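You operate a simulated robot arm through the tools that you are given. There is no shell and no other tool.

The job below is to be done with a simulated robot arm. You get a single attempt, and the scene is never put back.

Task
Label the tall bare can on the hand labeller.
Fine: red lever closed while the white handle goes across; then lever open and handle home; the can stays on the turntable; leave the low can and the other rolls alone.
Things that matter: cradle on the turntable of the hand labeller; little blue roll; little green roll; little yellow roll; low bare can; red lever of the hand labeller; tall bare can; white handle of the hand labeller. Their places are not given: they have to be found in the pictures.

The check looks at the end state, three seconds after you hand in, the way a careful person would. Anything else that was tipped, shoved, dropped, spilled or broken makes it a failure.

Robot
A 6-joint arm with a two-finger parallel gripper, fixed in place. Base frame: the origin is at the foot of the arm, x ahead of it, y to its left, z up; the work surface is at about z = 90. Units: cm, rad, N and s.
With the tool pointing down near the work surface it reaches from about 24 to 64 cm from the base axis. Its first joint turns from -1.152 to 1.152 rad. Payload 2.7 kg.
The TCP is the grasp point between the finger pads, 2.3 cm short of the fingertips. In the tool frame z runs along the fingers and y along their closing line. The gripper opens to 9.4 cm. The fingers are 3.8 cm wide and 1 cm thick; the gripper's body (5.4 by 9.6 cm) begins 3.9 cm behind the TCP.
Orientation is that of the tool frame in the base frame, as [roll, pitch, yaw] about the fixed x, y, z axes, in that order (R = Rz(yaw) Ry(pitch) Rx(roll)). With the fingers straight down and closing along the base's y, the tool's x points along the base's -x, its y along +y and its z along -z.

Tools
- The arm moves only by the tool drive_tool. Its argument "increments" is text: rows parted by semicolons, each of 7 numbers parted by spaces: the shift along the tool's x, y, z in cm, then the turn, a rotation vector about the tool's x, y, z in rad, then the gripper command, from -1 (shut) to 1 (fully open), values between in proportion. In form: tx ty tz wx wy wz grip; .... A call has 1 to 20 rows; each row is the pose to reach, as a shift and turn from the pose commanded when the call began, along the tool's axes at that moment. Each row takes 0.2 s and may step no farther than 5 cm and 0.15 rad from the row before; otherwise, or with a gripper value out of range, the whole call is refused. Where a pose cannot be reached the arm comes as near as it can. A force on the tool above 60 N (or 10 N above the force at the start of the call, whichever is more), or a blocked arm, ends the call early, and 0.2 s more pass. Each finger travels about 4.5 cm/s and halts on what it meets, pressing with about 36 N; the grip force reading is that of the motor and also rises with nothing between the fingers. The clock runs only during rows and for 0.2 s after the last one: add rows that repeat a pose to give the fingers time. It gives the time, the measured TCP pose, the force on the tool (base axes), the opening and the grip force at its end, in the units of the frame above (readings bear some noise), with the torque about the TCP (base axes, N m) and any sound that the robot's microphone picked up.
- Cameras (640 x 400 px; columns grow to the right, rows downward): "scene" is fixed at [8.3, -43.25, 141.75]; the picture's right is [0.73, -0.69, 0.00], its down [-0.29, -0.30, -0.91] and it looks along [0.63, 0.66, -0.42] (base axes); focal length 370 px, centre (320, 200). "wrist" rides on the gripper at [8.7, 1.6, -7.4] in the tool frame; the picture's right is [-0.18, 0.98, 0.00], its down [-0.58, -0.11, -0.81] and it looks along [-0.79, -0.15, 0.59] (tool axes); focal length 243 px, centre (320, 200).
- snapshot(camera): a new picture of that camera. No time passes.
- locate(camera, pixels): for up to 12 pixels [column, row] of the newest picture of that camera ("zoom" is the newest enlarged one), the place [x, y, z] in the base frame of the surface seen there, good to about 0.2 cm. No time passes.
- close_up(camera, box): a new picture of the part [left, top, right, bottom] of that camera's present view, enlarged. No time passes.
- sign_off(): hands the job in; it is judged then, once.

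Leave the gripper open and the arm clear of the work at the hand-in unless told otherwise.

The tools are called after "Call:" by a JSON object that holds its "fn" and its "kwargs". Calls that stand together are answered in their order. drive_tool: Moves the arm, as the interface text tells. Its arguments: {"type":"object","properties":{"increments":{"type":"string"}},"required":["increments"]} The other tools are called the same way: snapshot (camera) takes a picture; locate (camera, pixels) gives the place of the surface under pixels of a picture; close_up (camera, box) takes an enlarged picture of a part of a camera's view; sign_off () hands the job in.

At the start:

```text
clock: 0.0
position: [40.83, -11.78, 118.66]
ee_rot: [-3.14, 0.002, -3.14]
contact_force: [0.1, 0.8, -0.1]
ft_torque: [-0.01, 0.02, -0.03]
finger_gap: 9.39
gripper_force: 0.0
```

scene: 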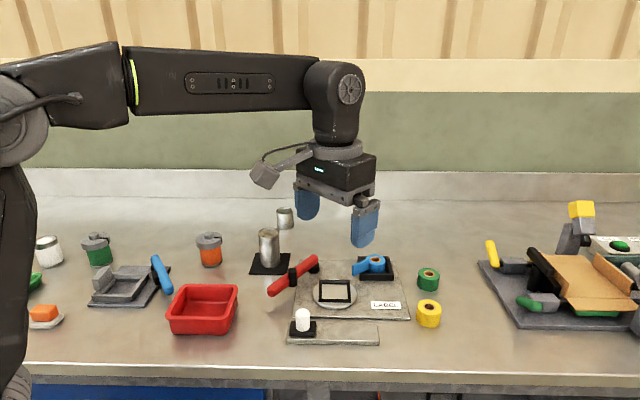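
wrist: 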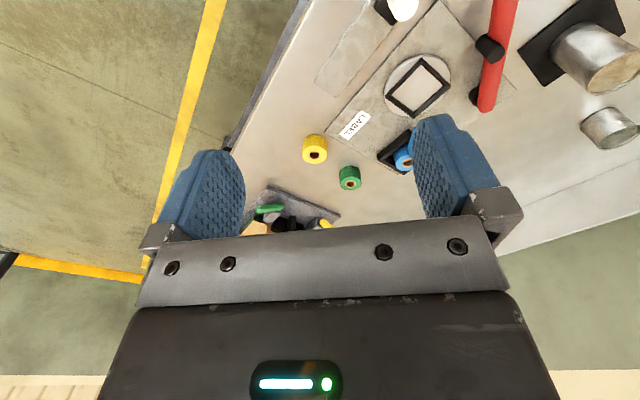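

I see the hand labeller in the middle of the scene picture, around (340, 290): a turntable with a square cradle, a red lever, a white handle on a rail and a blue roll on the machine. I'll enlarge that area first.

Call:
{"fn": "close_up", "kwargs": {"camera": "scene", "box": [230, 200, 450, 360]}}

Call:
{"fn": "close_up", "kwargs": {"camera": "wrist", "box": [230, 0, 640, 240]}}

```text
2.50 times, centred on (340, 280) of scene
```

zoom: 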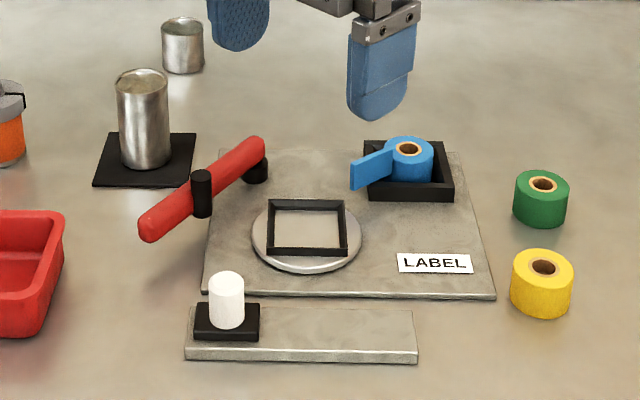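

```text
1.56 times, centred on (435, 120) of wrist
```

zoom: 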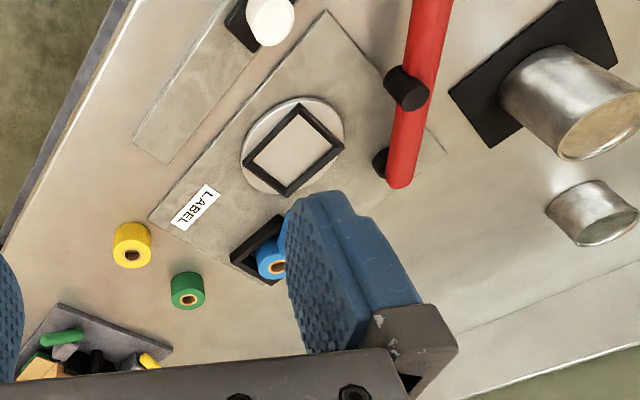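

I'll get places for the main items. In the scene picture those are the cans (269,248) and (285,217), the lever ends (272,291) and (312,262), the black pegs, the cradle, the white handle (302,318) and the rail.

Call:
{"fn": "close_up", "kwargs": {"camera": "scene", "box": [230, 200, 450, 360]}}

Call:
{"fn": "locate", "kwargs": {"camera": "zoom", "pixels": [[150, 225], [200, 185], [258, 147], [202, 175], [202, 212], [257, 178], [143, 75], [146, 160], [100, 183], [190, 140], [183, 25], [183, 70]]}}

Call:
{"fn": "locate", "kwargs": {"camera": "zoom", "pixels": [[226, 278], [226, 322], [200, 330], [255, 330], [270, 203], [342, 203], [346, 252], [270, 250], [308, 228], [188, 350], [415, 350], [412, 312]]}}

Call:
{"fn": "locate", "kwargs": {"camera": "zoom", "pixels": [[205, 290], [494, 295], [457, 155], [218, 152], [410, 150], [360, 180], [256, 240], [308, 270], [360, 235], [543, 185], [543, 268], [370, 145]]}}

```text
2.50 times, centred on (340, 280) of scene
```

zoom: 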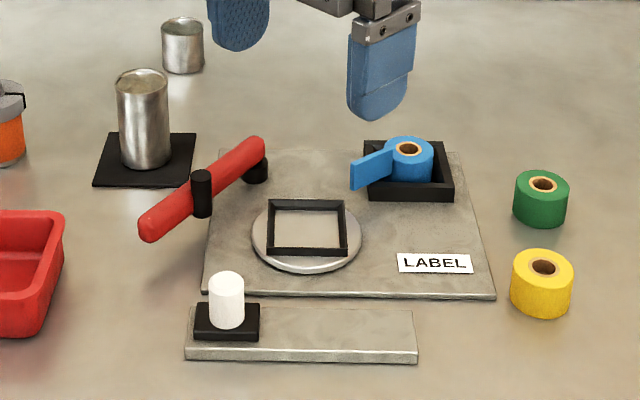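

```text
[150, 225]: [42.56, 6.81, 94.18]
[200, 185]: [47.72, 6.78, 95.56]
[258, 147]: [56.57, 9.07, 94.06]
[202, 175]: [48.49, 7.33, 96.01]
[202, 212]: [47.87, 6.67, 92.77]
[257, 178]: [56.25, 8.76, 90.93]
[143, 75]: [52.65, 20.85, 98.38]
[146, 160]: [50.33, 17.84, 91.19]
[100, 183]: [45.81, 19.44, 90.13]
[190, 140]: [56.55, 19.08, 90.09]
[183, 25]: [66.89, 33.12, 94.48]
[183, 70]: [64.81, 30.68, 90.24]
```

```text
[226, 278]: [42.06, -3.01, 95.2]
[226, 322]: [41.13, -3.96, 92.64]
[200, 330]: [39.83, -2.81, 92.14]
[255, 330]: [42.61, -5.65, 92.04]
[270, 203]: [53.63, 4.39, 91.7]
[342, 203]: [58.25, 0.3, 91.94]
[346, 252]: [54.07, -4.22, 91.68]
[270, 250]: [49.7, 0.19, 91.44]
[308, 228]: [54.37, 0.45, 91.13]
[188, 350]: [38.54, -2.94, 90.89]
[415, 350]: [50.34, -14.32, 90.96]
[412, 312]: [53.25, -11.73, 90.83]
```

```text
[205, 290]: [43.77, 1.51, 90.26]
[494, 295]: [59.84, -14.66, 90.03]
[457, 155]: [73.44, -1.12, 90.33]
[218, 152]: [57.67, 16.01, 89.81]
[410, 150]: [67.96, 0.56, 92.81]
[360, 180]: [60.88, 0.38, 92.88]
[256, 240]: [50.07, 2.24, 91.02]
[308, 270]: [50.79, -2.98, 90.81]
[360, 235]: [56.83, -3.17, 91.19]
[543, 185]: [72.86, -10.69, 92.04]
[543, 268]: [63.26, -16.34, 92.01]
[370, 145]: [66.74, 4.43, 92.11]
```

The labeller plate is turned about 45°, with the cradle near (53.9, 0.2), the lever pivot near (56.5, 9) and the handle carriage near (41.2, -4). Next I enlarge the tall can, the lever and the cradle to measure them better.

Call:
{"fn": "close_up", "kwargs": {"camera": "scene", "box": [240, 210, 320, 260]}}

Call:
{"fn": "locate", "kwargs": {"camera": "zoom", "pixels": [[160, 163], [232, 135], [300, 163], [230, 190], [230, 165], [232, 230], [232, 300], [362, 100], [330, 20], [395, 20]]}}

Call:
{"fn": "close_up", "kwargs": {"camera": "scene", "box": [260, 245, 380, 320]}}

```text
8.00 times, centred on (280, 235) of scene
```

zoom: 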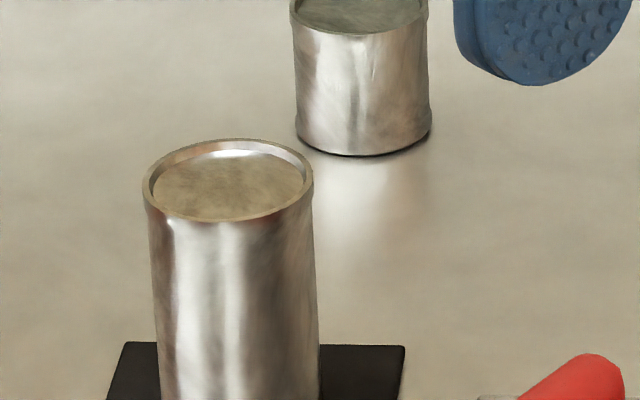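

```text
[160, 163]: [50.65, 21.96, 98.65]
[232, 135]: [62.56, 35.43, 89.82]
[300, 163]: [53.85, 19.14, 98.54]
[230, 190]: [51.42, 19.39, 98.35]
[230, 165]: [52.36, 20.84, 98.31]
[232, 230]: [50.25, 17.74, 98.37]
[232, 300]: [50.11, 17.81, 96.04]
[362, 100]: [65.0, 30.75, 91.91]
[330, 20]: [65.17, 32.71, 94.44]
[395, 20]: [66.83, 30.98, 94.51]
```

```text
5.33 times, centred on (320, 282) of scene
```

zoom: 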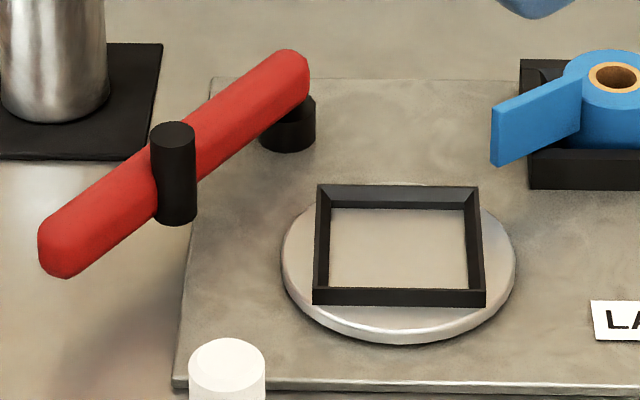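

The cradle shows clearly in this enlargement: outer top corners near (317,185), (479,187), (486,305) and (313,303). I'll measure its rim, the turntable and the lever features.

Call:
{"fn": "locate", "kwargs": {"camera": "zoom", "pixels": [[322, 188], [474, 189], [481, 294], [319, 292], [398, 197], [400, 297], [324, 240], [476, 240], [400, 250], [345, 220], [450, 220], [400, 328]]}}

Call:
{"fn": "locate", "kwargs": {"camera": "zoom", "pixels": [[44, 240], [70, 265], [90, 205], [110, 225], [172, 130], [175, 210], [240, 110], [300, 60], [290, 105], [285, 145], [226, 350], [226, 385]]}}

Call:
{"fn": "locate", "kwargs": {"camera": "zoom", "pixels": [[500, 110], [500, 155], [570, 85], [615, 75], [530, 180], [525, 65], [288, 250], [510, 250], [398, 190], [50, 150], [155, 55], [55, 105]]}}

```text
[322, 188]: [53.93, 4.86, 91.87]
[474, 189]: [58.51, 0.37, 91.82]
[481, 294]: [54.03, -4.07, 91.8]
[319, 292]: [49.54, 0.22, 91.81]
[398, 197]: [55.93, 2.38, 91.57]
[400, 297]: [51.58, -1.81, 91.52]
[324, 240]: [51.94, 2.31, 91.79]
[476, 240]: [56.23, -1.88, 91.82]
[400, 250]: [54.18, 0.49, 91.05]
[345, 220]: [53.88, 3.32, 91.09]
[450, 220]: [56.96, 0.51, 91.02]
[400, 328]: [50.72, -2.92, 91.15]
```

```text
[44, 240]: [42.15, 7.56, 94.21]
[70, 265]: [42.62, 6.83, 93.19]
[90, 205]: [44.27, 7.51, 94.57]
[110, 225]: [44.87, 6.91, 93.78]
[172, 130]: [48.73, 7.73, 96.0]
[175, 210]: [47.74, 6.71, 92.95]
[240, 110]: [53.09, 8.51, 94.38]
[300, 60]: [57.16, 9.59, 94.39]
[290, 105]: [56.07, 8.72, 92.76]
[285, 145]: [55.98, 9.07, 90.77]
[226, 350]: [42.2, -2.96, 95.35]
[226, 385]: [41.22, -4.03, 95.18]
```

```text
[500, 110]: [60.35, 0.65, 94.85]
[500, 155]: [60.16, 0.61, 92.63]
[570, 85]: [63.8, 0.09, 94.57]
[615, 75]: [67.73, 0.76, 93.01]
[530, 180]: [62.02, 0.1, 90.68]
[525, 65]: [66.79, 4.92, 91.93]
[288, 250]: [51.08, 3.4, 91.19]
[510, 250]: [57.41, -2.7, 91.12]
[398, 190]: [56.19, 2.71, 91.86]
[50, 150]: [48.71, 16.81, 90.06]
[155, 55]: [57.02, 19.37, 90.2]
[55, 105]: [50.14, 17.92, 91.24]
```

The cradle centre comes out near (54.0, 0.3), with its rim at z 91.8 and its floor at about 91.1. The tall can is near (51.6, 19.9), with its top at 98.4 and a diameter of about 4.9. I'll move high over the can with the gripper open and look with the wrist camera.

Call:
{"fn": "drive_tool", "kwargs": {"increments": "-1.08 3.17 0 0 0 0 1; -2.15 6.34 0 0 0 0 1; -3.23 9.5 0 0 0 0 1; -4.31 12.67 0 0 0 0 1; -5.39 15.84 0 0 0 0 1; -6.46 19.0 0 0 0 0 1; -7.54 22.2 0 0 0 0 1; -8.62 25.3 0 0 0 0 1; -9.7 28.5 0 0 0 0 1; -10.77 31.7 0 0 0 0 1; -10.77 31.7 3 0 0 0 1; -10.77 31.7 6 0 0 0 1; -10.77 31.7 8.6 0 0 0 1; -10.77 31.7 8.6 0 0 0 1"}}

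Call:
{"fn": "snapshot", "kwargs": {"camera": "wrist"}}

Call:
{"fn": "snapshot", "kwargs": {"camera": "scene"}}

```text
clock: 3.0
position: [51.41, 19.93, 110.1]
ee_rot: [-3.14, 0.005, -3.14]
contact_force: [0.2, -0.4, 0.2]
ft_torque: [0.03, -0.01, 0.02]
finger_gap: 9.39
gripper_force: 0.0
```

```text
taken
```

wrist: 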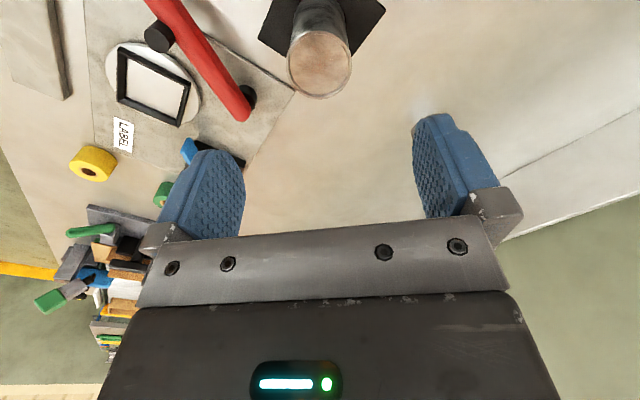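

```text
taken
```

scene: 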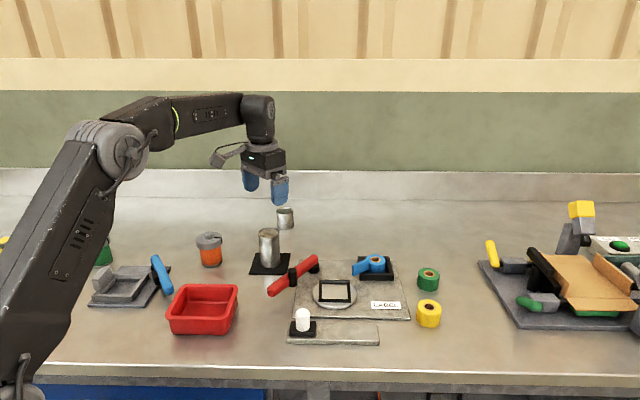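

From above, the can top shows in the wrist picture as an ellipse around (320, 65). I enlarge it and measure the rim and the cradle from this side too.

Call:
{"fn": "close_up", "kwargs": {"camera": "wrist", "box": [240, 0, 400, 100]}}

Call:
{"fn": "locate", "kwargs": {"camera": "zoom", "pixels": [[195, 260], [442, 260], [320, 135], [315, 380], [320, 255], [250, 180], [250, 340], [390, 180], [390, 340], [320, 60]]}}

Call:
{"fn": "close_up", "kwargs": {"camera": "wrist", "box": [80, 0, 300, 140]}}

```text
4.00 times, centred on (320, 50) of wrist
```

zoom: 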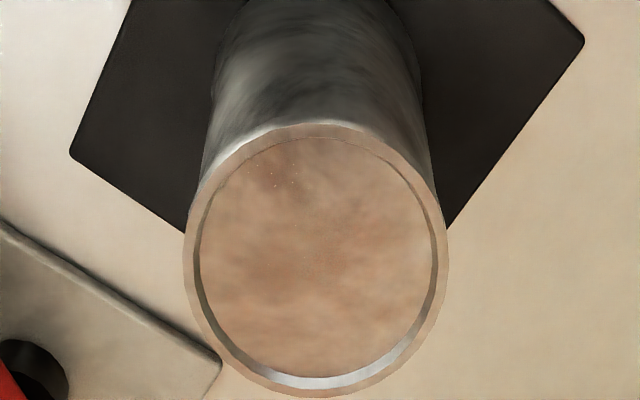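

```text
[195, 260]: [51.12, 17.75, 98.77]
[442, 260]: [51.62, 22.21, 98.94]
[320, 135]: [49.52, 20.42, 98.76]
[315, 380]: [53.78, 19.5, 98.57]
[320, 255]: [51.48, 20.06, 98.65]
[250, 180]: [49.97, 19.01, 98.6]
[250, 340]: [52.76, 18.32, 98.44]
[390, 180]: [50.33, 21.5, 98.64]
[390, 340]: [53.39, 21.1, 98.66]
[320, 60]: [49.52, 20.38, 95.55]
```

```text
2.86 times, centred on (190, 70) of wrist
```

zoom: 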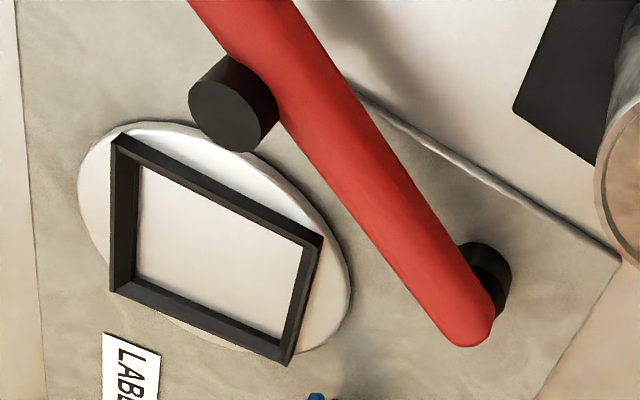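

The can centre reads about (51.55, 20.0), rim at z 98.7. Now I measure the cradle's rim corners in this enlargement: (120,140), (318,238), (288,358) and (113,288).

Call:
{"fn": "locate", "kwargs": {"camera": "zoom", "pixels": [[121, 141], [315, 238], [286, 357], [115, 288], [220, 190], [303, 295], [200, 320], [120, 215], [215, 250], [140, 170], [310, 250], [283, 330]]}}

Call:
{"fn": "locate", "kwargs": {"camera": "zoom", "pixels": [[230, 90], [230, 150], [215, 115], [330, 140], [400, 220], [460, 310], [490, 270], [350, 190], [80, 190], [345, 300], [120, 350], [470, 330]]}}

```text
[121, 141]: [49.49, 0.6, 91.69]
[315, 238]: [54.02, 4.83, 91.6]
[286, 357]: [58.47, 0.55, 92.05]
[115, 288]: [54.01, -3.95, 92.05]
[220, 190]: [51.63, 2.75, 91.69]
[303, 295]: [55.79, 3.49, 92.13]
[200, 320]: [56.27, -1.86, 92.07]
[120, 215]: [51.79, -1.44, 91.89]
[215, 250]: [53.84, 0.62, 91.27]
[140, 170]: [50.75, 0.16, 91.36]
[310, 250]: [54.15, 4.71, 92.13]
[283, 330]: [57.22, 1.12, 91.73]
```

```text
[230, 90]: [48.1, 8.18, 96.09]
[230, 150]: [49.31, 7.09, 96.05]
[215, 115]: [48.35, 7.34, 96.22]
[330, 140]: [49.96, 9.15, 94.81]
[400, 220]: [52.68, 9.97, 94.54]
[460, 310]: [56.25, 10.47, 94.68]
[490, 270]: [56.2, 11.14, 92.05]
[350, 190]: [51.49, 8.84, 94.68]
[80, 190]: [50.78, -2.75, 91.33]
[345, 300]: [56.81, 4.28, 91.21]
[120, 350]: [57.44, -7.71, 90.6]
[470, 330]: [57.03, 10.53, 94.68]
```

The cradle centre averages (54.0, 0.4) with an outer side of about 6.4, and the peg on the lever stands at about (48.6, 7.6) on the turntable side. I lower to just above the can (tips at about 101) and check the alignment.

Call:
{"fn": "drive_tool", "kwargs": {"increments": "0 0.03 2 0 0 0 1; 0 0.03 4 0 0 0 1; 0 0.03 6 0 0 0 1; 0 0.03 6.8 0 0 0 1; 0 0.03 6.8 0 0 0 1; 0 0.03 6.8 0 0 0 1"}}

Call:
{"fn": "snapshot", "kwargs": {"camera": "wrist"}}

Call:
{"fn": "close_up", "kwargs": {"camera": "scene", "box": [210, 170, 340, 290]}}

```text
clock: 4.4
position: [51.73, 19.87, 103.3]
ee_rot: [-3.139, 0.002, -3.138]
contact_force: [0.4, -0.6, 0.8]
ft_torque: [0.03, -0.02, 0.03]
finger_gap: 9.4
gripper_force: 0.1
```

```text
taken
```

wrist: 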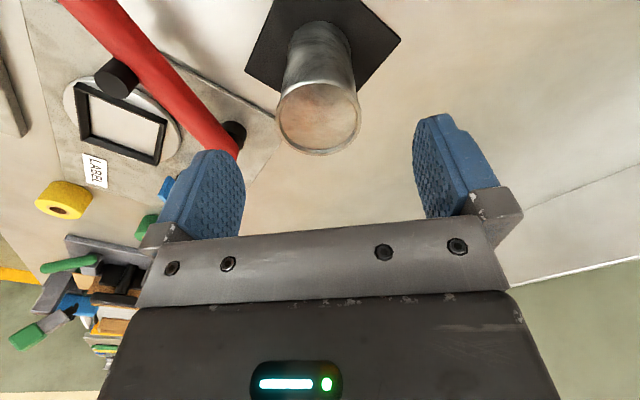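

```text
3.33 times, centred on (275, 230) of scene
```

zoom: 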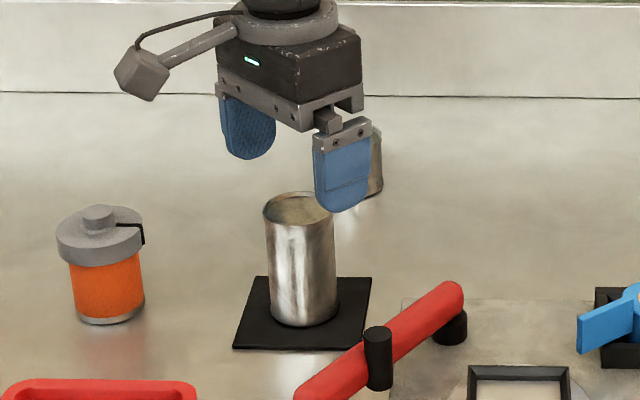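

The can is centred between the fingers, since its top appears at (319,115). I go down 7.4 cm with the gripper open so the grip is about 2.8 cm below the can's top, then read the forces.

Call:
{"fn": "drive_tool", "kwargs": {"increments": "0 0 1.5 0 0 0 1; 0 0 3 0 0 0 1; 0 0 4.5 0 0 0 1; 0 0 6 0 0 0 1; 0 0 7.4 0 0 0 1; 0 0 7.4 0 0 0 1; 0 0 7.4 0 0 0 1"}}

Call:
{"fn": "snapshot", "kwargs": {"camera": "wrist"}}

Call:
{"fn": "close_up", "kwargs": {"camera": "scene", "box": [210, 190, 340, 290]}}

```text
clock: 6.0
position: [51.41, 19.93, 95.95]
ee_rot: [3.142, 0.001, -3.14]
contact_force: [-0.6, 0.3, 0.0]
ft_torque: [-0.01, 0.01, -0.04]
finger_gap: 9.39
gripper_force: 0.0
```

```text
taken
```

wrist: 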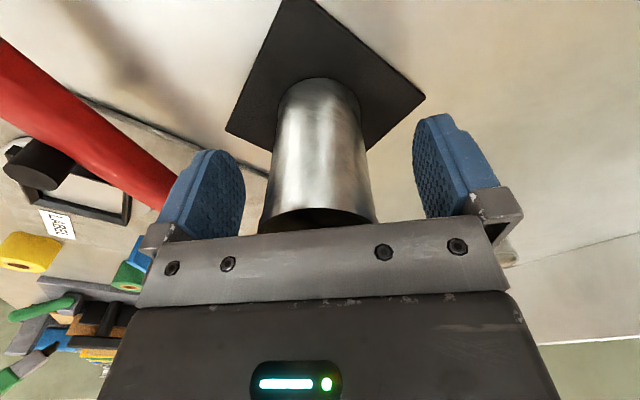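

```text
4.00 times, centred on (275, 240) of scene
```

zoom: 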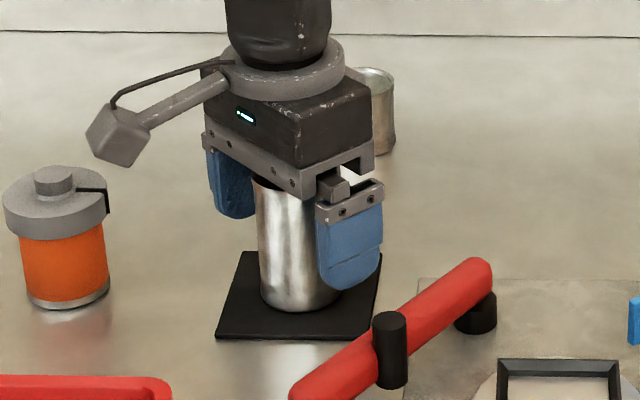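

The fingers stand on either side of the can with no contact. Next I close on it.

Call:
{"fn": "drive_tool", "kwargs": {"increments": "0 0 0 0 0 0 0.4; 0 0 0 0 0 0 0.2; 0 0 0 0 0 0 0; 0 0 0 0 0 0 -0.3; 0 0 0 0 0 0 -1; 0 0 0 0 0 0 -1; 0 0 0 0 0 0 -1; 0 0 0 0 0 0 -1"}}

Call:
{"fn": "snapshot", "kwargs": {"camera": "wrist"}}

```text
clock: 7.8
position: [51.46, 19.87, 95.89]
ee_rot: [-3.139, 0.002, -3.139]
contact_force: [0.6, -2.1, 0.7]
ft_torque: [-0.07, 0.01, 0.03]
finger_gap: 4.77
gripper_force: 35.7
```

```text
taken
```

wrist: 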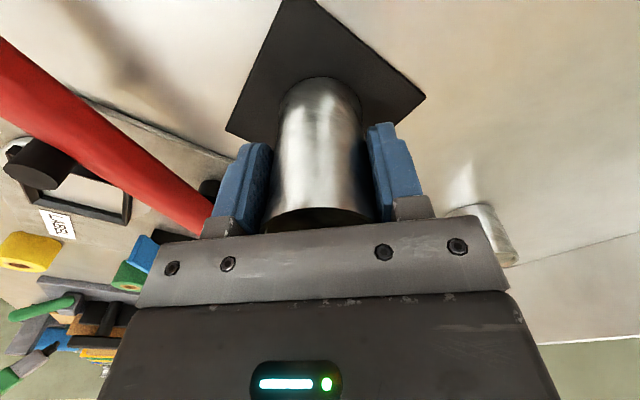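

The grip reads 35.7 N at a gap of 4.77, so the can is held. I measure where the can sits relative to the TCP in x, using points on the side facing the wrist camera.

Call:
{"fn": "locate", "kwargs": {"camera": "wrist", "pixels": [[320, 100], [320, 130], [320, 160], [320, 190], [290, 130], [350, 130], [285, 170], [355, 170], [320, 85], [300, 85], [340, 85]]}}

```text
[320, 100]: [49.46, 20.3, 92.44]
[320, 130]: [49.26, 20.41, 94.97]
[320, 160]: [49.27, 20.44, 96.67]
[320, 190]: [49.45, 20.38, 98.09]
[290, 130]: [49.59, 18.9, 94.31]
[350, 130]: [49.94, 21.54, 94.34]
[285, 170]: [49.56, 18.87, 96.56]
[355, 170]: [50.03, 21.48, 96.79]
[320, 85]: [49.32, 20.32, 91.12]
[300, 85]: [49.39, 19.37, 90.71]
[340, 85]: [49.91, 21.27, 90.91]
```

The can's axis sits within about 0.1 cm of the TCP in x. I'll lift it straight up 10.5 cm.

Call:
{"fn": "drive_tool", "kwargs": {"increments": "0 0 -0.5 0 0 0 -1; 0 0 -1.5 0 0 0 -1; 0 0 -3 0 0 0 -1; 0 0 -4.7 0 0 0 -1; 0 0 -6.4 0 0 0 -1; 0 0 -8.1 0 0 0 -1; 0 0 -9.5 0 0 0 -1; 0 0 -10.5 0 0 0 -1; 0 0 -10.5 0 0 0 -1"}}

Call:
{"fn": "snapshot", "kwargs": {"camera": "scene"}}

Call:
{"fn": "snapshot", "kwargs": {"camera": "wrist"}}

```text
clock: 9.8
position: [51.51, 19.75, 106.37]
ee_rot: [-3.139, 0.002, -3.14]
contact_force: [0.3, 0.9, -1.6]
ft_torque: [-0.01, 0.0, 0.01]
finger_gap: 4.8
gripper_force: 35.8
```

```text
taken
```

scene: 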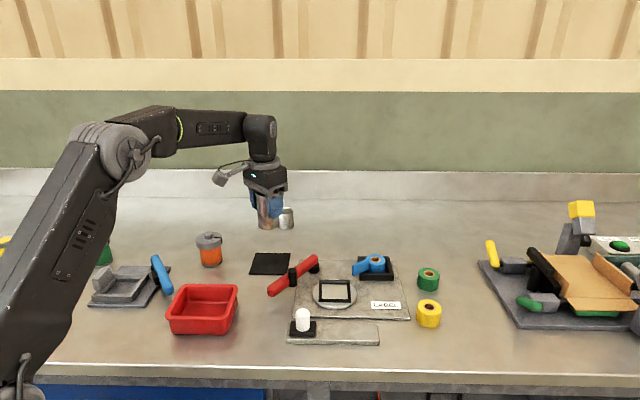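

```text
taken
```

wrist: 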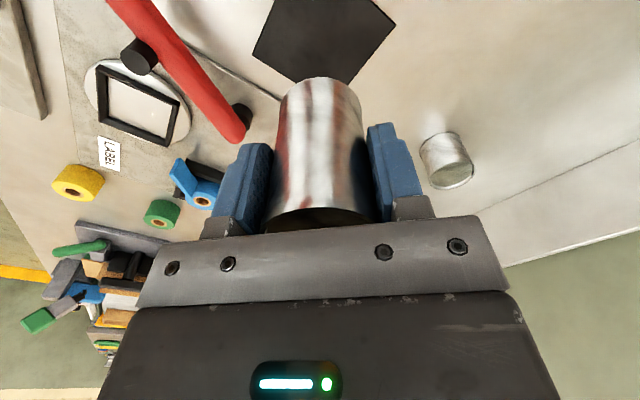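

The can is lifted cleanly and stands upright in the grip. I carry it over the cradle at this height, about 19.5 cm in -y and 2.35 cm in +x, and check before lowering.

Call:
{"fn": "drive_tool", "kwargs": {"increments": "-0.1 -0.8 0 0 0 0 -1; -0.3 -2.5 0 0 0 0 -1; -0.6 -5 0 0 0 0 -1; -0.9 -7.5 0 0 0 0 -1; -1.2 -10 0 0 0 0 -1; -1.5 -12.5 0 0 0 0 -1; -1.8 -15 0 0 0 0 -1; -2.1 -17.2 0 0 0 0 -1; -2.3 -18.9 0 0 0 0 -1; -2.35 -19.55 0 0 0 0 -1; -2.35 -19.55 0 0 0 0 -1; -2.35 -19.55 0 0 0 0 -1"}}

Call:
{"fn": "snapshot", "kwargs": {"camera": "wrist"}}

Call:
{"fn": "close_up", "kwargs": {"camera": "scene", "box": [260, 200, 420, 320]}}

```text
clock: 12.4
position: [54.13, 0.47, 106.41]
ee_rot: [-3.139, 0.002, 3.142]
contact_force: [-0.7, -0.3, -1.8]
ft_torque: [0.0, 0.0, -0.02]
finger_gap: 4.78
gripper_force: 36.1
```

```text
taken
```

wrist: 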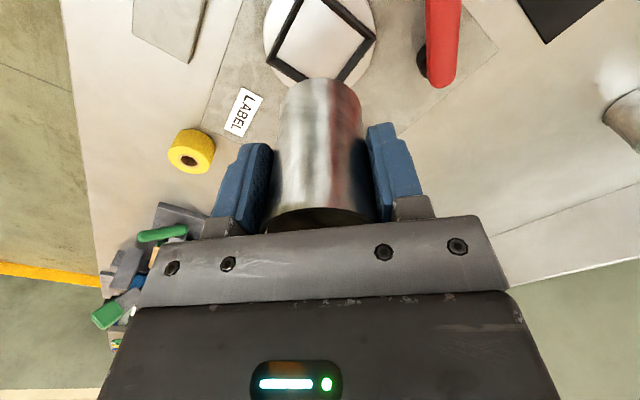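

```text
3.33 times, centred on (340, 260) of scene
```

zoom: 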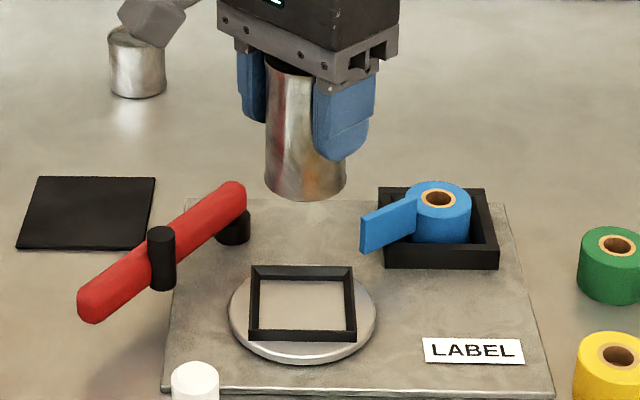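

The can hangs over the cradle. I lower it 8 cm so its bottom is about 1 cm above the cradle rim, then compare the can and the cradle in both cameras.

Call:
{"fn": "drive_tool", "kwargs": {"increments": "0 0 1 0 0 0 -1; 0 0 2.5 0 0 0 -1; 0 0 4 0 0 0 -1; 0 0 5.5 0 0 0 -1; 0 0 7 0 0 0 -1; 0 0 8 0 0 0 -1; 0 0 8 0 0 0 -1; 0 0 8 0 0 0 -1"}}

Call:
{"fn": "snapshot", "kwargs": {"camera": "wrist"}}

Call:
{"fn": "close_up", "kwargs": {"camera": "scene", "box": [290, 230, 390, 320]}}

```text
clock: 14.2
position: [53.91, 0.27, 98.47]
ee_rot: [-3.14, 0.001, -3.139]
contact_force: [-0.2, 0.2, -2.5]
ft_torque: [-0.05, 0.02, 0.03]
finger_gap: 4.75
gripper_force: 36.4
```

```text
taken
```

wrist: 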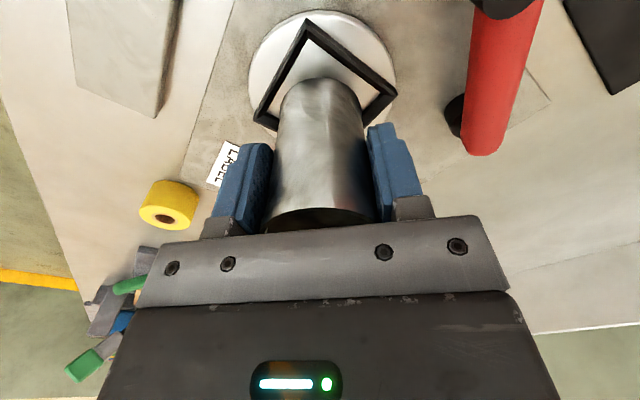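

```text
4.44 times, centred on (340, 275) of scene
```

zoom: 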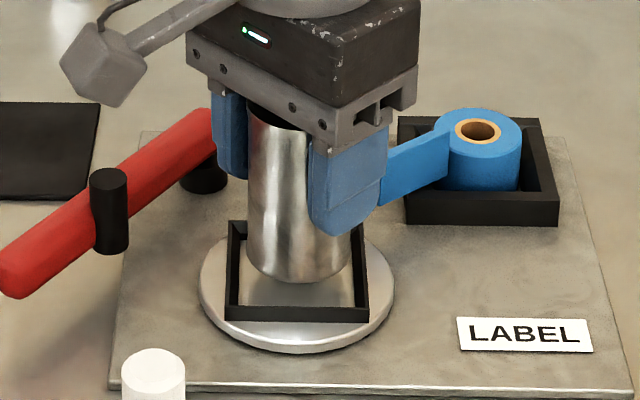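

The can bottom hovers just over the cradle and looks well centred. I measure can edge points and the cradle's walls in this same enlargement to compare them.

Call:
{"fn": "locate", "kwargs": {"camera": "zoom", "pixels": [[298, 260], [270, 250], [330, 250], [298, 275], [298, 220], [260, 220], [232, 270], [362, 290], [300, 308], [232, 235], [365, 310], [232, 308]]}}

Call:
{"fn": "locate", "kwargs": {"camera": "wrist", "pixels": [[320, 95], [320, 120], [300, 100], [340, 100], [320, 83], [311, 24], [262, 113], [390, 90], [285, 70], [350, 58], [320, 60], [396, 60]]}}

```text
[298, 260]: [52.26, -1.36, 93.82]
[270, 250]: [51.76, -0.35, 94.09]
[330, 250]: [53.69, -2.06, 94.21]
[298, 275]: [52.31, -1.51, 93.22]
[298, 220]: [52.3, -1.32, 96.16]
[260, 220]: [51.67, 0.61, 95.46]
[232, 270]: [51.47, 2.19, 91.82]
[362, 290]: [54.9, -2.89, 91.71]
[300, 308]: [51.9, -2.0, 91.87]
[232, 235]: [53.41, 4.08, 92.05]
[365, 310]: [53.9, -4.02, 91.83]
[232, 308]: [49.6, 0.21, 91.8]
```

```text
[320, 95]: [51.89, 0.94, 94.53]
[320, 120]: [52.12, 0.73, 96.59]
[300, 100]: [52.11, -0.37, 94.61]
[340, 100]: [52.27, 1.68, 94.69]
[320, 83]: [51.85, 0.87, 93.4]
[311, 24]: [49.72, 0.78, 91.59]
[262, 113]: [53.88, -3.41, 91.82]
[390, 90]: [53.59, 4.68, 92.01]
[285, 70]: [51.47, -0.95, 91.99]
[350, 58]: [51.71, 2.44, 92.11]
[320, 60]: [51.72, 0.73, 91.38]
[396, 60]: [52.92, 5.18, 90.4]
```

By scene points, the can axis fits (53.97, 0.33), against a cradle centre of (54.0, 0.35). The wrist view differs by a couple of tenths, so I enlarge it to compare more closely before lowering.

Call:
{"fn": "close_up", "kwargs": {"camera": "wrist", "box": [240, 0, 400, 130]}}

Call:
{"fn": "close_up", "kwargs": {"camera": "scene", "box": [325, 265, 385, 310]}}

```text
3.08 times, centred on (320, 65) of wrist
```

zoom: 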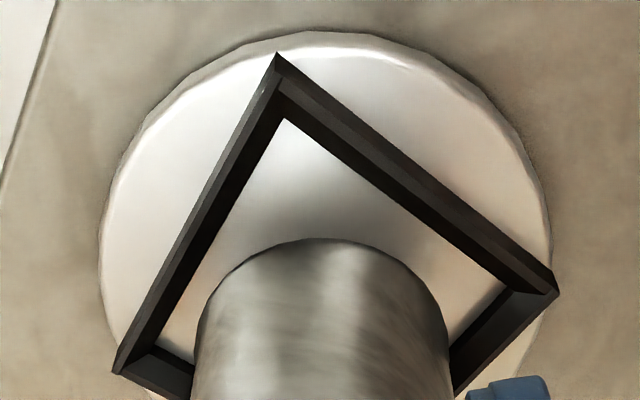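

```text
8.89 times, centred on (355, 288) of scene
```

zoom: 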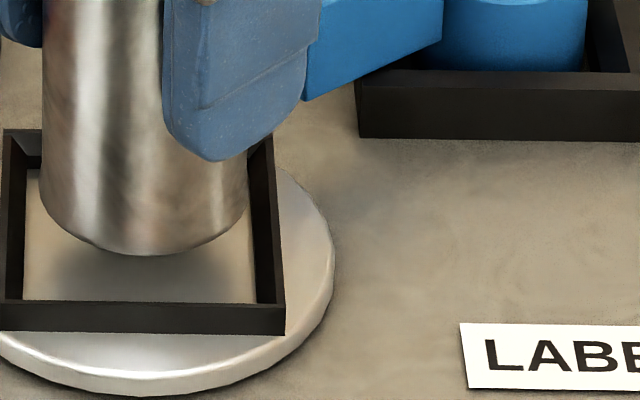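

In both views the can and cradle centres agree to within 0.1 cm, and I'll nudge +0.05 in y. I lower slowly by 1.3 cm, which puts the bottom just inside the rim, and read the force.

Call:
{"fn": "drive_tool", "kwargs": {"increments": "0 0.05 0.2 0 0 0 -1; 0 0.05 0.5 0 0 0 -1; 0 0.05 0.8 0 0 0 -1; 0 0.05 1.1 0 0 0 -1; 0 0.05 1.3 0 0 0 -1; 0 0.05 1.3 0 0 0 -1"}}

Call:
{"fn": "close_up", "kwargs": {"camera": "scene", "box": [310, 260, 370, 310]}}

Call:
{"fn": "close_up", "kwargs": {"camera": "wrist", "box": [240, 0, 400, 130]}}

```text
clock: 15.6
position: [54.12, 0.34, 97.15]
ee_rot: [-3.14, 0.002, -3.139]
contact_force: [0.2, 0.3, -1.4]
ft_torque: [-0.03, 0.01, 0.0]
finger_gap: 4.78
gripper_force: 35.7
```

```text
8.00 times, centred on (340, 285) of scene
```

zoom: 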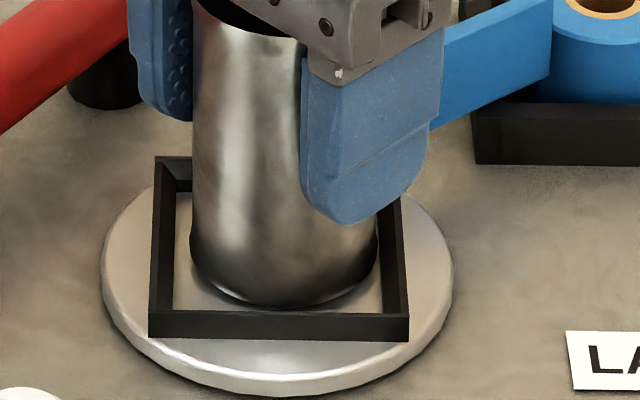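

```text
3.08 times, centred on (320, 65) of wrist
```

zoom: 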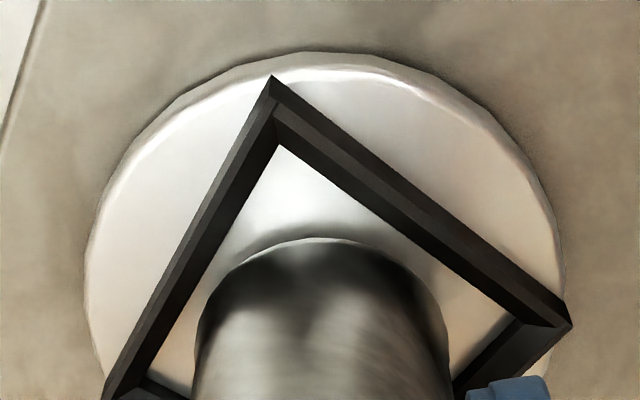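

The can's bottom has entered the cradle without touching anything (force -1.4 N). I go down in small steps and watch for contact with the floor.

Call:
{"fn": "drive_tool", "kwargs": {"increments": "0 0 0.1 0 0 0 -1; 0 0 0.2 0 0 0 -1; 0 0 0.2 0 0 0 -1"}}

```text
clock: 16.4
position: [53.93, 0.32, 96.94]
ee_rot: [-3.139, 0.002, -3.139]
contact_force: [-0.1, 0.9, -2.1]
ft_torque: [-0.03, 0.03, 0.0]
finger_gap: 4.79
gripper_force: 35.9
```

No contact yet, so I lower it another 0.15 cm.

Call:
{"fn": "drive_tool", "kwargs": {"increments": "0 0 0.08 0 0 0 -1; 0 0 0.15 0 0 0 -1; 0 0 0.15 0 0 0 -1"}}

Call:
{"fn": "close_up", "kwargs": {"camera": "scene", "box": [310, 260, 370, 310]}}

```text
clock: 17.2
position: [54.06, 0.33, 96.88]
ee_rot: [-3.14, 0.004, -3.14]
contact_force: [-6.2, -1.3, 17.8]
ft_torque: [0.16, 0.58, 0.06]
finger_gap: 4.78
gripper_force: 35.7
```

```text
8.00 times, centred on (340, 285) of scene
```

zoom: 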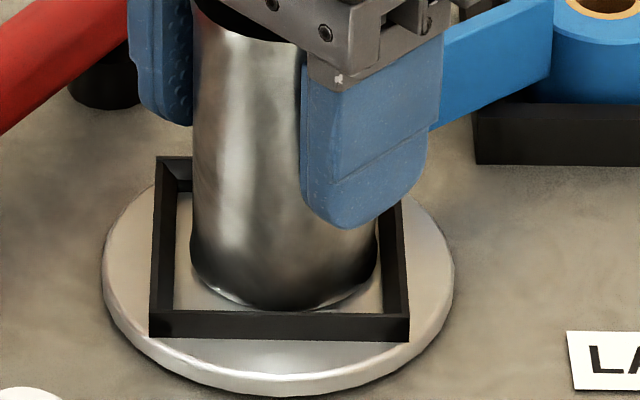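

The force rose to 17.8 N, so the can is on the turntable floor (bottom at about 91.1). I ease up 0.1 cm to take off the load before releasing.

Call:
{"fn": "drive_tool", "kwargs": {"increments": "0 0 -0.06 0 0 0 -1; 0 0 -0.1 0 0 0 -1; 0 0 -0.1 0 0 0 -1"}}

```text
clock: 18.0
position: [54.02, 0.39, 96.96]
ee_rot: [-3.141, 0.004, -3.14]
contact_force: [1.2, 0.2, 9.7]
ft_torque: [0.17, 0.1, 0.04]
finger_gap: 4.79
gripper_force: 36.2
```

The load is down to 9.7 N and the can is seated. I open the fingers part way, to a gap of about 7 cm, so they stay clear of the lever and strip, then look.

Call:
{"fn": "drive_tool", "kwargs": {"increments": "0 0 0 0 0 0 0.06; 0 0 0 0 0 0 0.12; 0 0 0 0 0 0 0.3; 0 0 0 0 0 0 0.49; 0 0 0 0 0 0 0.49; 0 0 0 0 0 0 0.49"}}

Call:
{"fn": "close_up", "kwargs": {"camera": "scene", "box": [290, 230, 390, 310]}}

Call:
{"fn": "snapshot", "kwargs": {"camera": "wrist"}}

```text
clock: 19.4
position: [54.06, 0.26, 96.9]
ee_rot: [-3.139, 0.004, -3.14]
contact_force: [-1.2, 0.2, -0.9]
ft_torque: [-0.04, 0.0, 0.0]
finger_gap: 7.0
gripper_force: 0.1
```

```text
5.00 times, centred on (340, 270) of scene
```

zoom: 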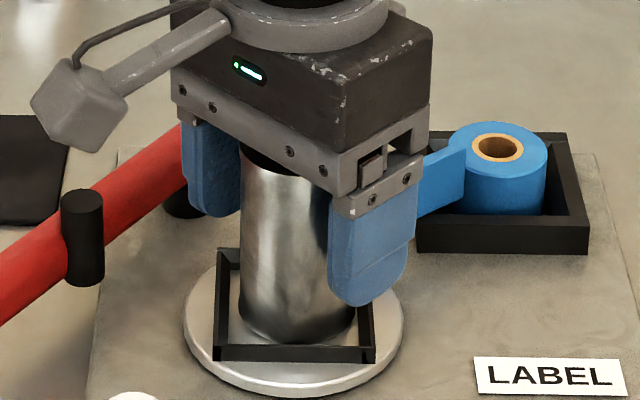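

```text
taken
```

wrist: 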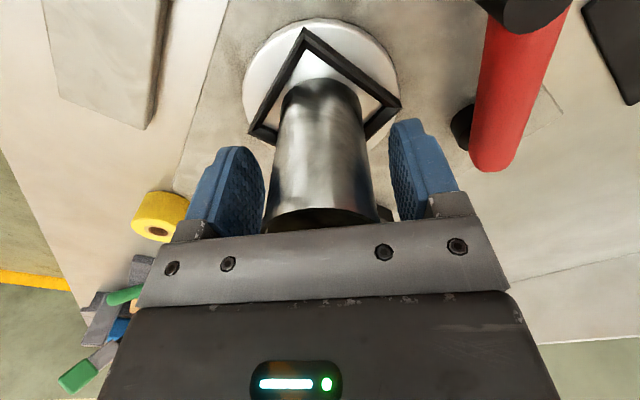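

The can stands upright in the cradle and is released (forces near zero). I raise straight up 14 cm, clear of the can.

Call:
{"fn": "drive_tool", "kwargs": {"increments": "0 0 -0.8 0 0 0 0.49; 0 0 -2 0 0 0 0.49; 0 0 -4 0 0 0 0.49; 0 0 -6 0 0 0 0.49; 0 0 -8 0 0 0 0.49; 0 0 -10 0 0 0 0.49; 0 0 -12 0 0 0 0.49; 0 0 -14 0 0 0 0.49; 0 0 -14 0 0 0 0.49"}}

Call:
{"fn": "close_up", "kwargs": {"camera": "scene", "box": [250, 210, 410, 350]}}

Call:
{"fn": "snapshot", "kwargs": {"camera": "wrist"}}

```text
clock: 21.4
position: [54.1, 0.32, 111.0]
ee_rot: [-3.14, 0.002, -3.14]
contact_force: [-0.3, 0.0, 0.2]
ft_torque: [0.05, 0.0, 0.0]
finger_gap: 7.02
gripper_force: 0.1
```

```text
2.86 times, centred on (330, 280) of scene
```

zoom: 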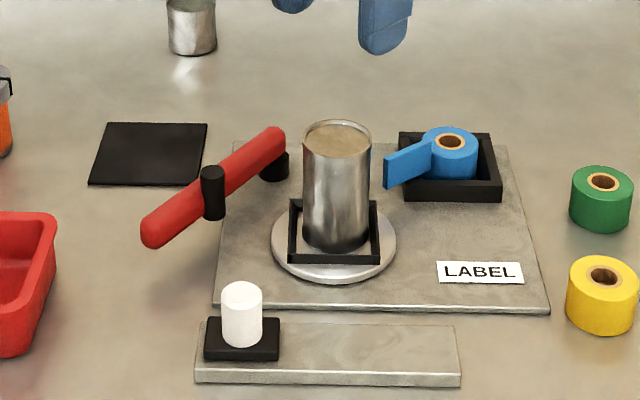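

```text
taken
```

wrist: 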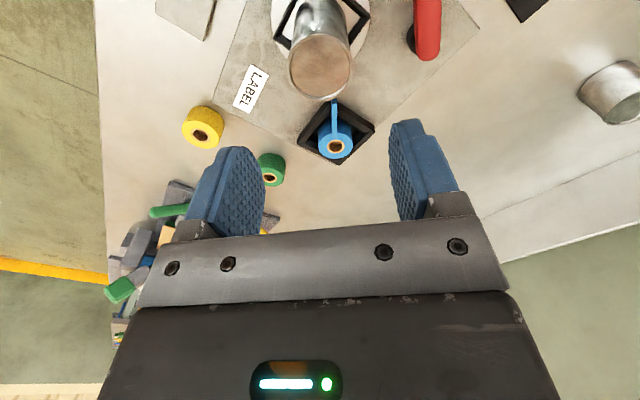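

The can stands squarely in the cradle. Next is the lever: I'll push its free end sideways with closed fingers from the outer side. First I check the can top, the red tray's edge and the lever geometry.

Call:
{"fn": "locate", "kwargs": {"camera": "zoom", "pixels": [[337, 140], [337, 170], [55, 225], [55, 270], [150, 228], [145, 245], [170, 200], [180, 225], [213, 172], [275, 135], [242, 290], [242, 340]]}}

Call:
{"fn": "locate", "kwargs": {"camera": "zoom", "pixels": [[283, 210], [378, 210], [292, 255], [378, 258], [337, 240], [206, 345], [279, 348], [222, 325], [279, 322], [390, 170], [200, 375], [460, 375]]}}

```text
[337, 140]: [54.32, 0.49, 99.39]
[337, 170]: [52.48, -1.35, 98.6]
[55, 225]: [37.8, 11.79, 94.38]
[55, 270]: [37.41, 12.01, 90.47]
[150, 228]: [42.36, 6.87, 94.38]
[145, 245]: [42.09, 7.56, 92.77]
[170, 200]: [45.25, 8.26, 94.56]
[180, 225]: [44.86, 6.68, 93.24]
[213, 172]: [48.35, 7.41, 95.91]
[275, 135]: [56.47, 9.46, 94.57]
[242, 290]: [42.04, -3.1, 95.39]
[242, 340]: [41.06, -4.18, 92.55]
```

```text
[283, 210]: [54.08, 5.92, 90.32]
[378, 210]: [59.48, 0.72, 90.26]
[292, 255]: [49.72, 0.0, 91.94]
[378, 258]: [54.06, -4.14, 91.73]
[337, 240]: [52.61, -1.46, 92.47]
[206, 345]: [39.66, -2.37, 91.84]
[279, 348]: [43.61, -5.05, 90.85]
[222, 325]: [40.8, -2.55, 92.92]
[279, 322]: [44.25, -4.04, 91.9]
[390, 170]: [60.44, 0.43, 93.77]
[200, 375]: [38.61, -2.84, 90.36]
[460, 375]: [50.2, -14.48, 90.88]
```

The can top is at z 99.4, so it is fully seated. The tray's nearest corner is at (37.8, 11.8), clear of my path. I shut the fingers, move high to (42.0, 12.0), outside the lever's free end, then come down to z 99 and look.

Call:
{"fn": "drive_tool", "kwargs": {"increments": "1.5 1.5 0 0 0 0 0; 3.5 3.4 0 0 0 0 -1; 5.8 5.6 0 0 0 0 -1; 8 7.8 0 0 0 0 -1; 10 9.8 0 0 0 0 -1; 11.95 11.55 0 0 0 0 -1; 11.95 11.55 3 0 0 0 -1; 11.95 11.55 6 0 0 0 -1; 11.95 11.55 9 0 0 0 -1; 11.95 11.55 11.5 0 0 0 -1; 11.95 11.55 11.5 0 0 0 -1; 11.95 11.55 11.5 0 0 0 -1"}}

Call:
{"fn": "close_up", "kwargs": {"camera": "scene", "box": [200, 200, 380, 340]}}

Call:
{"fn": "snapshot", "kwargs": {"camera": "wrist"}}

```text
clock: 24.0
position: [42.04, 11.91, 99.42]
ee_rot: [-3.14, 0.003, -3.139]
contact_force: [0.0, 0.5, -0.5]
ft_torque: [0.01, 0.0, 0.05]
finger_gap: 0.02
gripper_force: 36.3
```

```text
2.86 times, centred on (290, 270) of scene
```

zoom: 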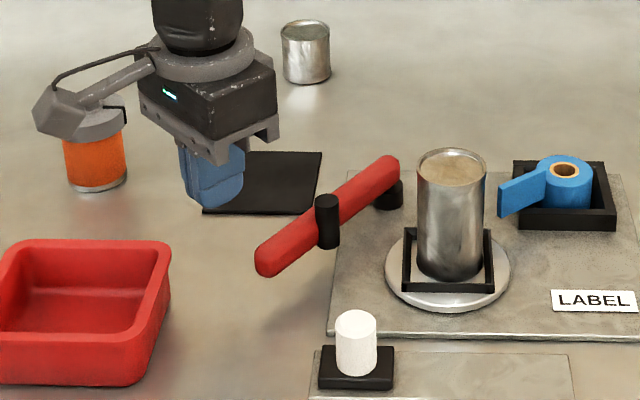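

```text
taken
```

wrist: 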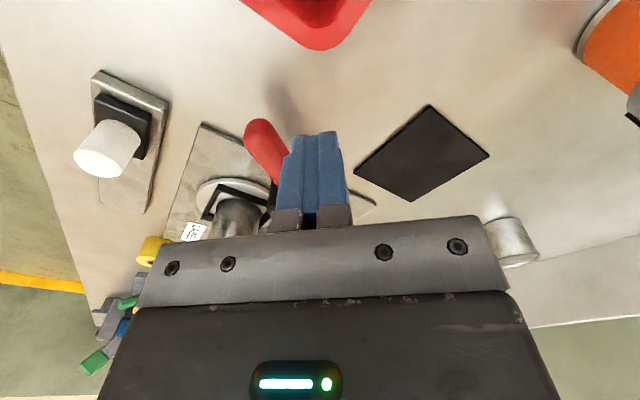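

The fingers hang just outside the lever end, with the handle and tray clear. Before going lower I check the orange jar's height and place, as well as the lever's end.

Call:
{"fn": "locate", "kwargs": {"camera": "zoom", "pixels": [[95, 160], [95, 125], [262, 258], [265, 272], [300, 220], [327, 205], [165, 250]]}}

Call:
{"fn": "locate", "kwargs": {"camera": "wrist", "pixels": [[258, 125], [275, 165], [325, 45], [600, 60], [618, 10]]}}

```text
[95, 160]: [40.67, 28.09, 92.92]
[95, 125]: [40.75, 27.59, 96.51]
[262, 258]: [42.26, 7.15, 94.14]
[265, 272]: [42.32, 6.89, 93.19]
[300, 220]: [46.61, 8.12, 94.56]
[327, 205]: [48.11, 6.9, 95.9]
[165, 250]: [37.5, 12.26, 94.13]
```

```text
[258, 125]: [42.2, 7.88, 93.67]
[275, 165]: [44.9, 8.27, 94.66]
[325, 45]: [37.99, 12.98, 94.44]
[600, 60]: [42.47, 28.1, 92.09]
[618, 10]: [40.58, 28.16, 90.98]
```

The jar is far off at (41, 28), so the way is clear. I go down 4.8 cm (tips at about 92.2), then move in -y toward the lever's outer side and stop just before contact.

Call:
{"fn": "drive_tool", "kwargs": {"increments": "0 0 1.5 0 0 0 -1; 0 0 3 0 0 0 -1; 0 0 4.3 0 0 0 -1; 0 0 4.8 0 0 0 -1; 0 -0.8 4.8 0 0 0 -1; 0 -1.6 4.8 0 0 0 -1; 0 -1.6 4.8 0 0 0 -1"}}

Call:
{"fn": "close_up", "kwargs": {"camera": "scene", "box": [240, 220, 380, 330]}}

Call:
{"fn": "snapshot", "kwargs": {"camera": "wrist"}}

```text
clock: 25.6
position: [42.09, 10.28, 94.51]
ee_rot: [-3.14, 0.003, -3.139]
contact_force: [0.0, -0.4, 0.4]
ft_torque: [0.0, 0.03, 0.01]
finger_gap: 0.01
gripper_force: 35.7
```

```text
3.64 times, centred on (310, 275) of scene
```

zoom: 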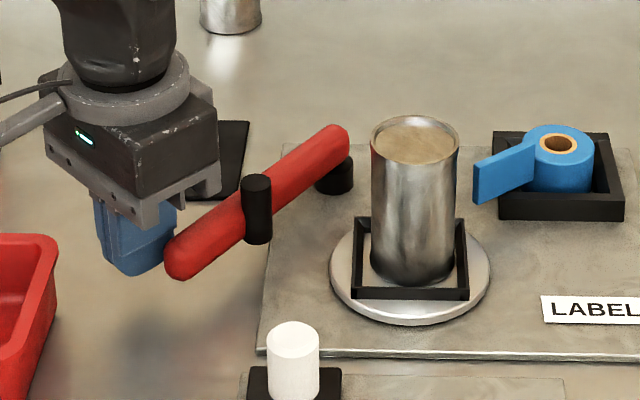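

```text
taken
```

wrist: 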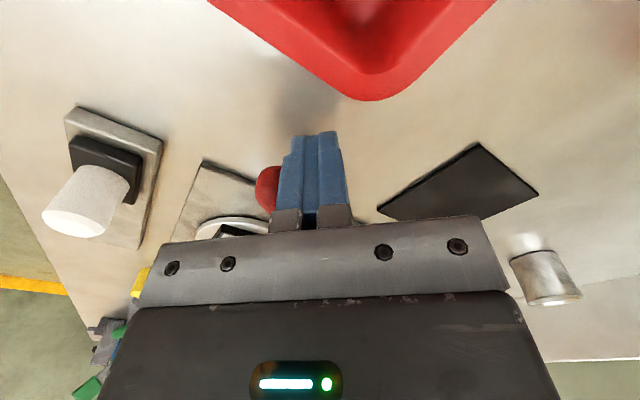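

The fingers are just beside the lever's end. I begin pushing along the arc toward the turntable with a first short piece of about 10°, then read the forces and look.

Call:
{"fn": "drive_tool", "kwargs": {"increments": "-0.5 -0.6 0 0 0 0 -1; -0.6 -1.1 0 0 0 0 -1; -0.65 -1.6 0 0 0 0 -1; -0.75 -2.1 0 0 0 0 -1; -0.88 -2.57 0 0 0 0 -1; -0.88 -2.57 0 0 0 0 -1"}}

Call:
{"fn": "close_up", "kwargs": {"camera": "scene", "box": [240, 220, 380, 330]}}

```text
clock: 27.0
position: [43.02, 7.74, 94.5]
ee_rot: [-3.141, 0.001, -3.14]
contact_force: [0.7, -0.4, 0.4]
ft_torque: [-0.04, 0.05, 0.02]
finger_gap: 0.0
gripper_force: 36.4
```

```text
3.64 times, centred on (310, 275) of scene
```

zoom: 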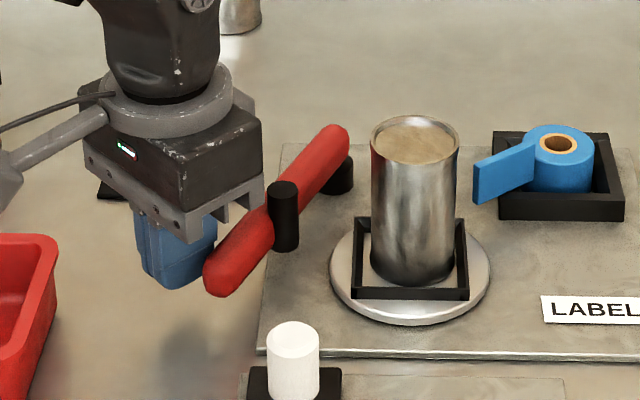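

The lever swings easily, with almost no force. I continue along the arc, stopping well before the peg should meet the can.

Call:
{"fn": "drive_tool", "kwargs": {"increments": "-0.15 -0.5 0 0 0 0 -1; -0.32 -0.93 0 0 0 0 -1; -0.5 -1.45 0 0 0 0 -1; -0.72 -1.96 0 0 0 0 -1; -0.95 -2.4 0 0 0 0 -1; -1.22 -2.87 0 0 0 0 -1; -1.5 -3.35 0 0 0 0 -1; -1.78 -3.78 0 0 0 0 -1; -1.78 -3.78 0 0 0 0 -1"}}

Call:
{"fn": "close_up", "kwargs": {"camera": "scene", "box": [260, 220, 400, 330]}}

Call:
{"fn": "snapshot", "kwargs": {"camera": "wrist"}}

```text
clock: 29.0
position: [44.91, 3.85, 94.62]
ee_rot: [-3.14, 0.002, -3.141]
contact_force: [0.1, -0.5, -0.5]
ft_torque: [-0.02, 0.0, -0.01]
finger_gap: 0.0
gripper_force: 36.0
```

```text
3.64 times, centred on (330, 275) of scene
```

zoom: 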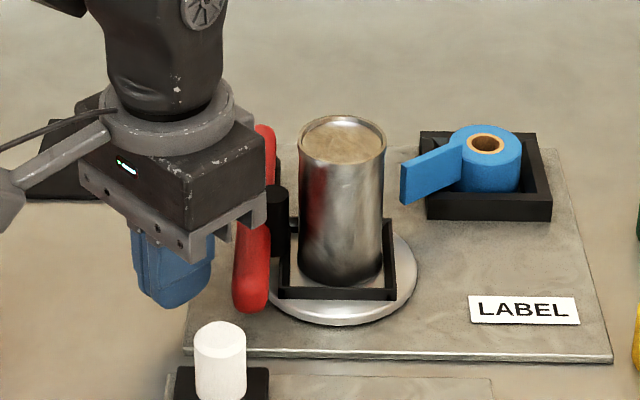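

```text
taken
```

wrist: 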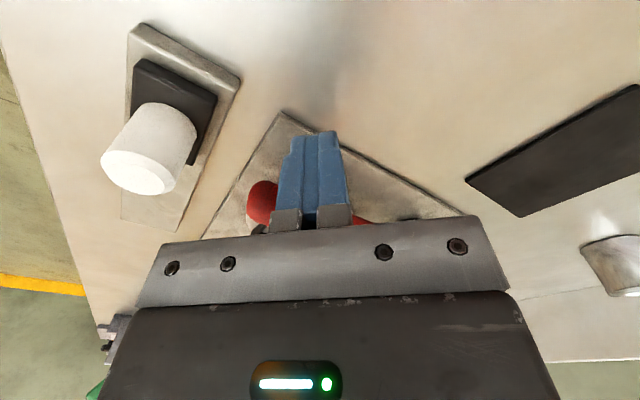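

The lever is now nearly parallel to the plate's edge, with the peg about 1 cm from the can. I continue in small steps, watching the force and listening for sounds.

Call:
{"fn": "drive_tool", "kwargs": {"increments": "-0.25 -0.33 0 0 0 0 -1; -0.5 -0.65 0 0 0 0 -1; -0.8 -1.0 0 0 0 0 -1; -0.8 -1.0 0 0 0 0 -1"}}

Call:
{"fn": "close_up", "kwargs": {"camera": "scene", "box": [260, 220, 400, 330]}}

```text
clock: 30.0
position: [45.37, 3.12, 94.59]
ee_rot: [3.141, 0.001, -3.14]
contact_force: [-13.6, 9.4, 5.5]
ft_torque: [-0.07, -0.11, 0.03]
finger_gap: 0.0
gripper_force: 36.1
```

```text
3.64 times, centred on (330, 275) of scene
```

zoom: 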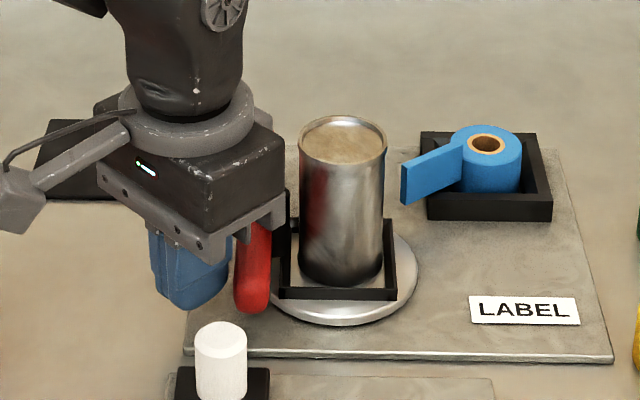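

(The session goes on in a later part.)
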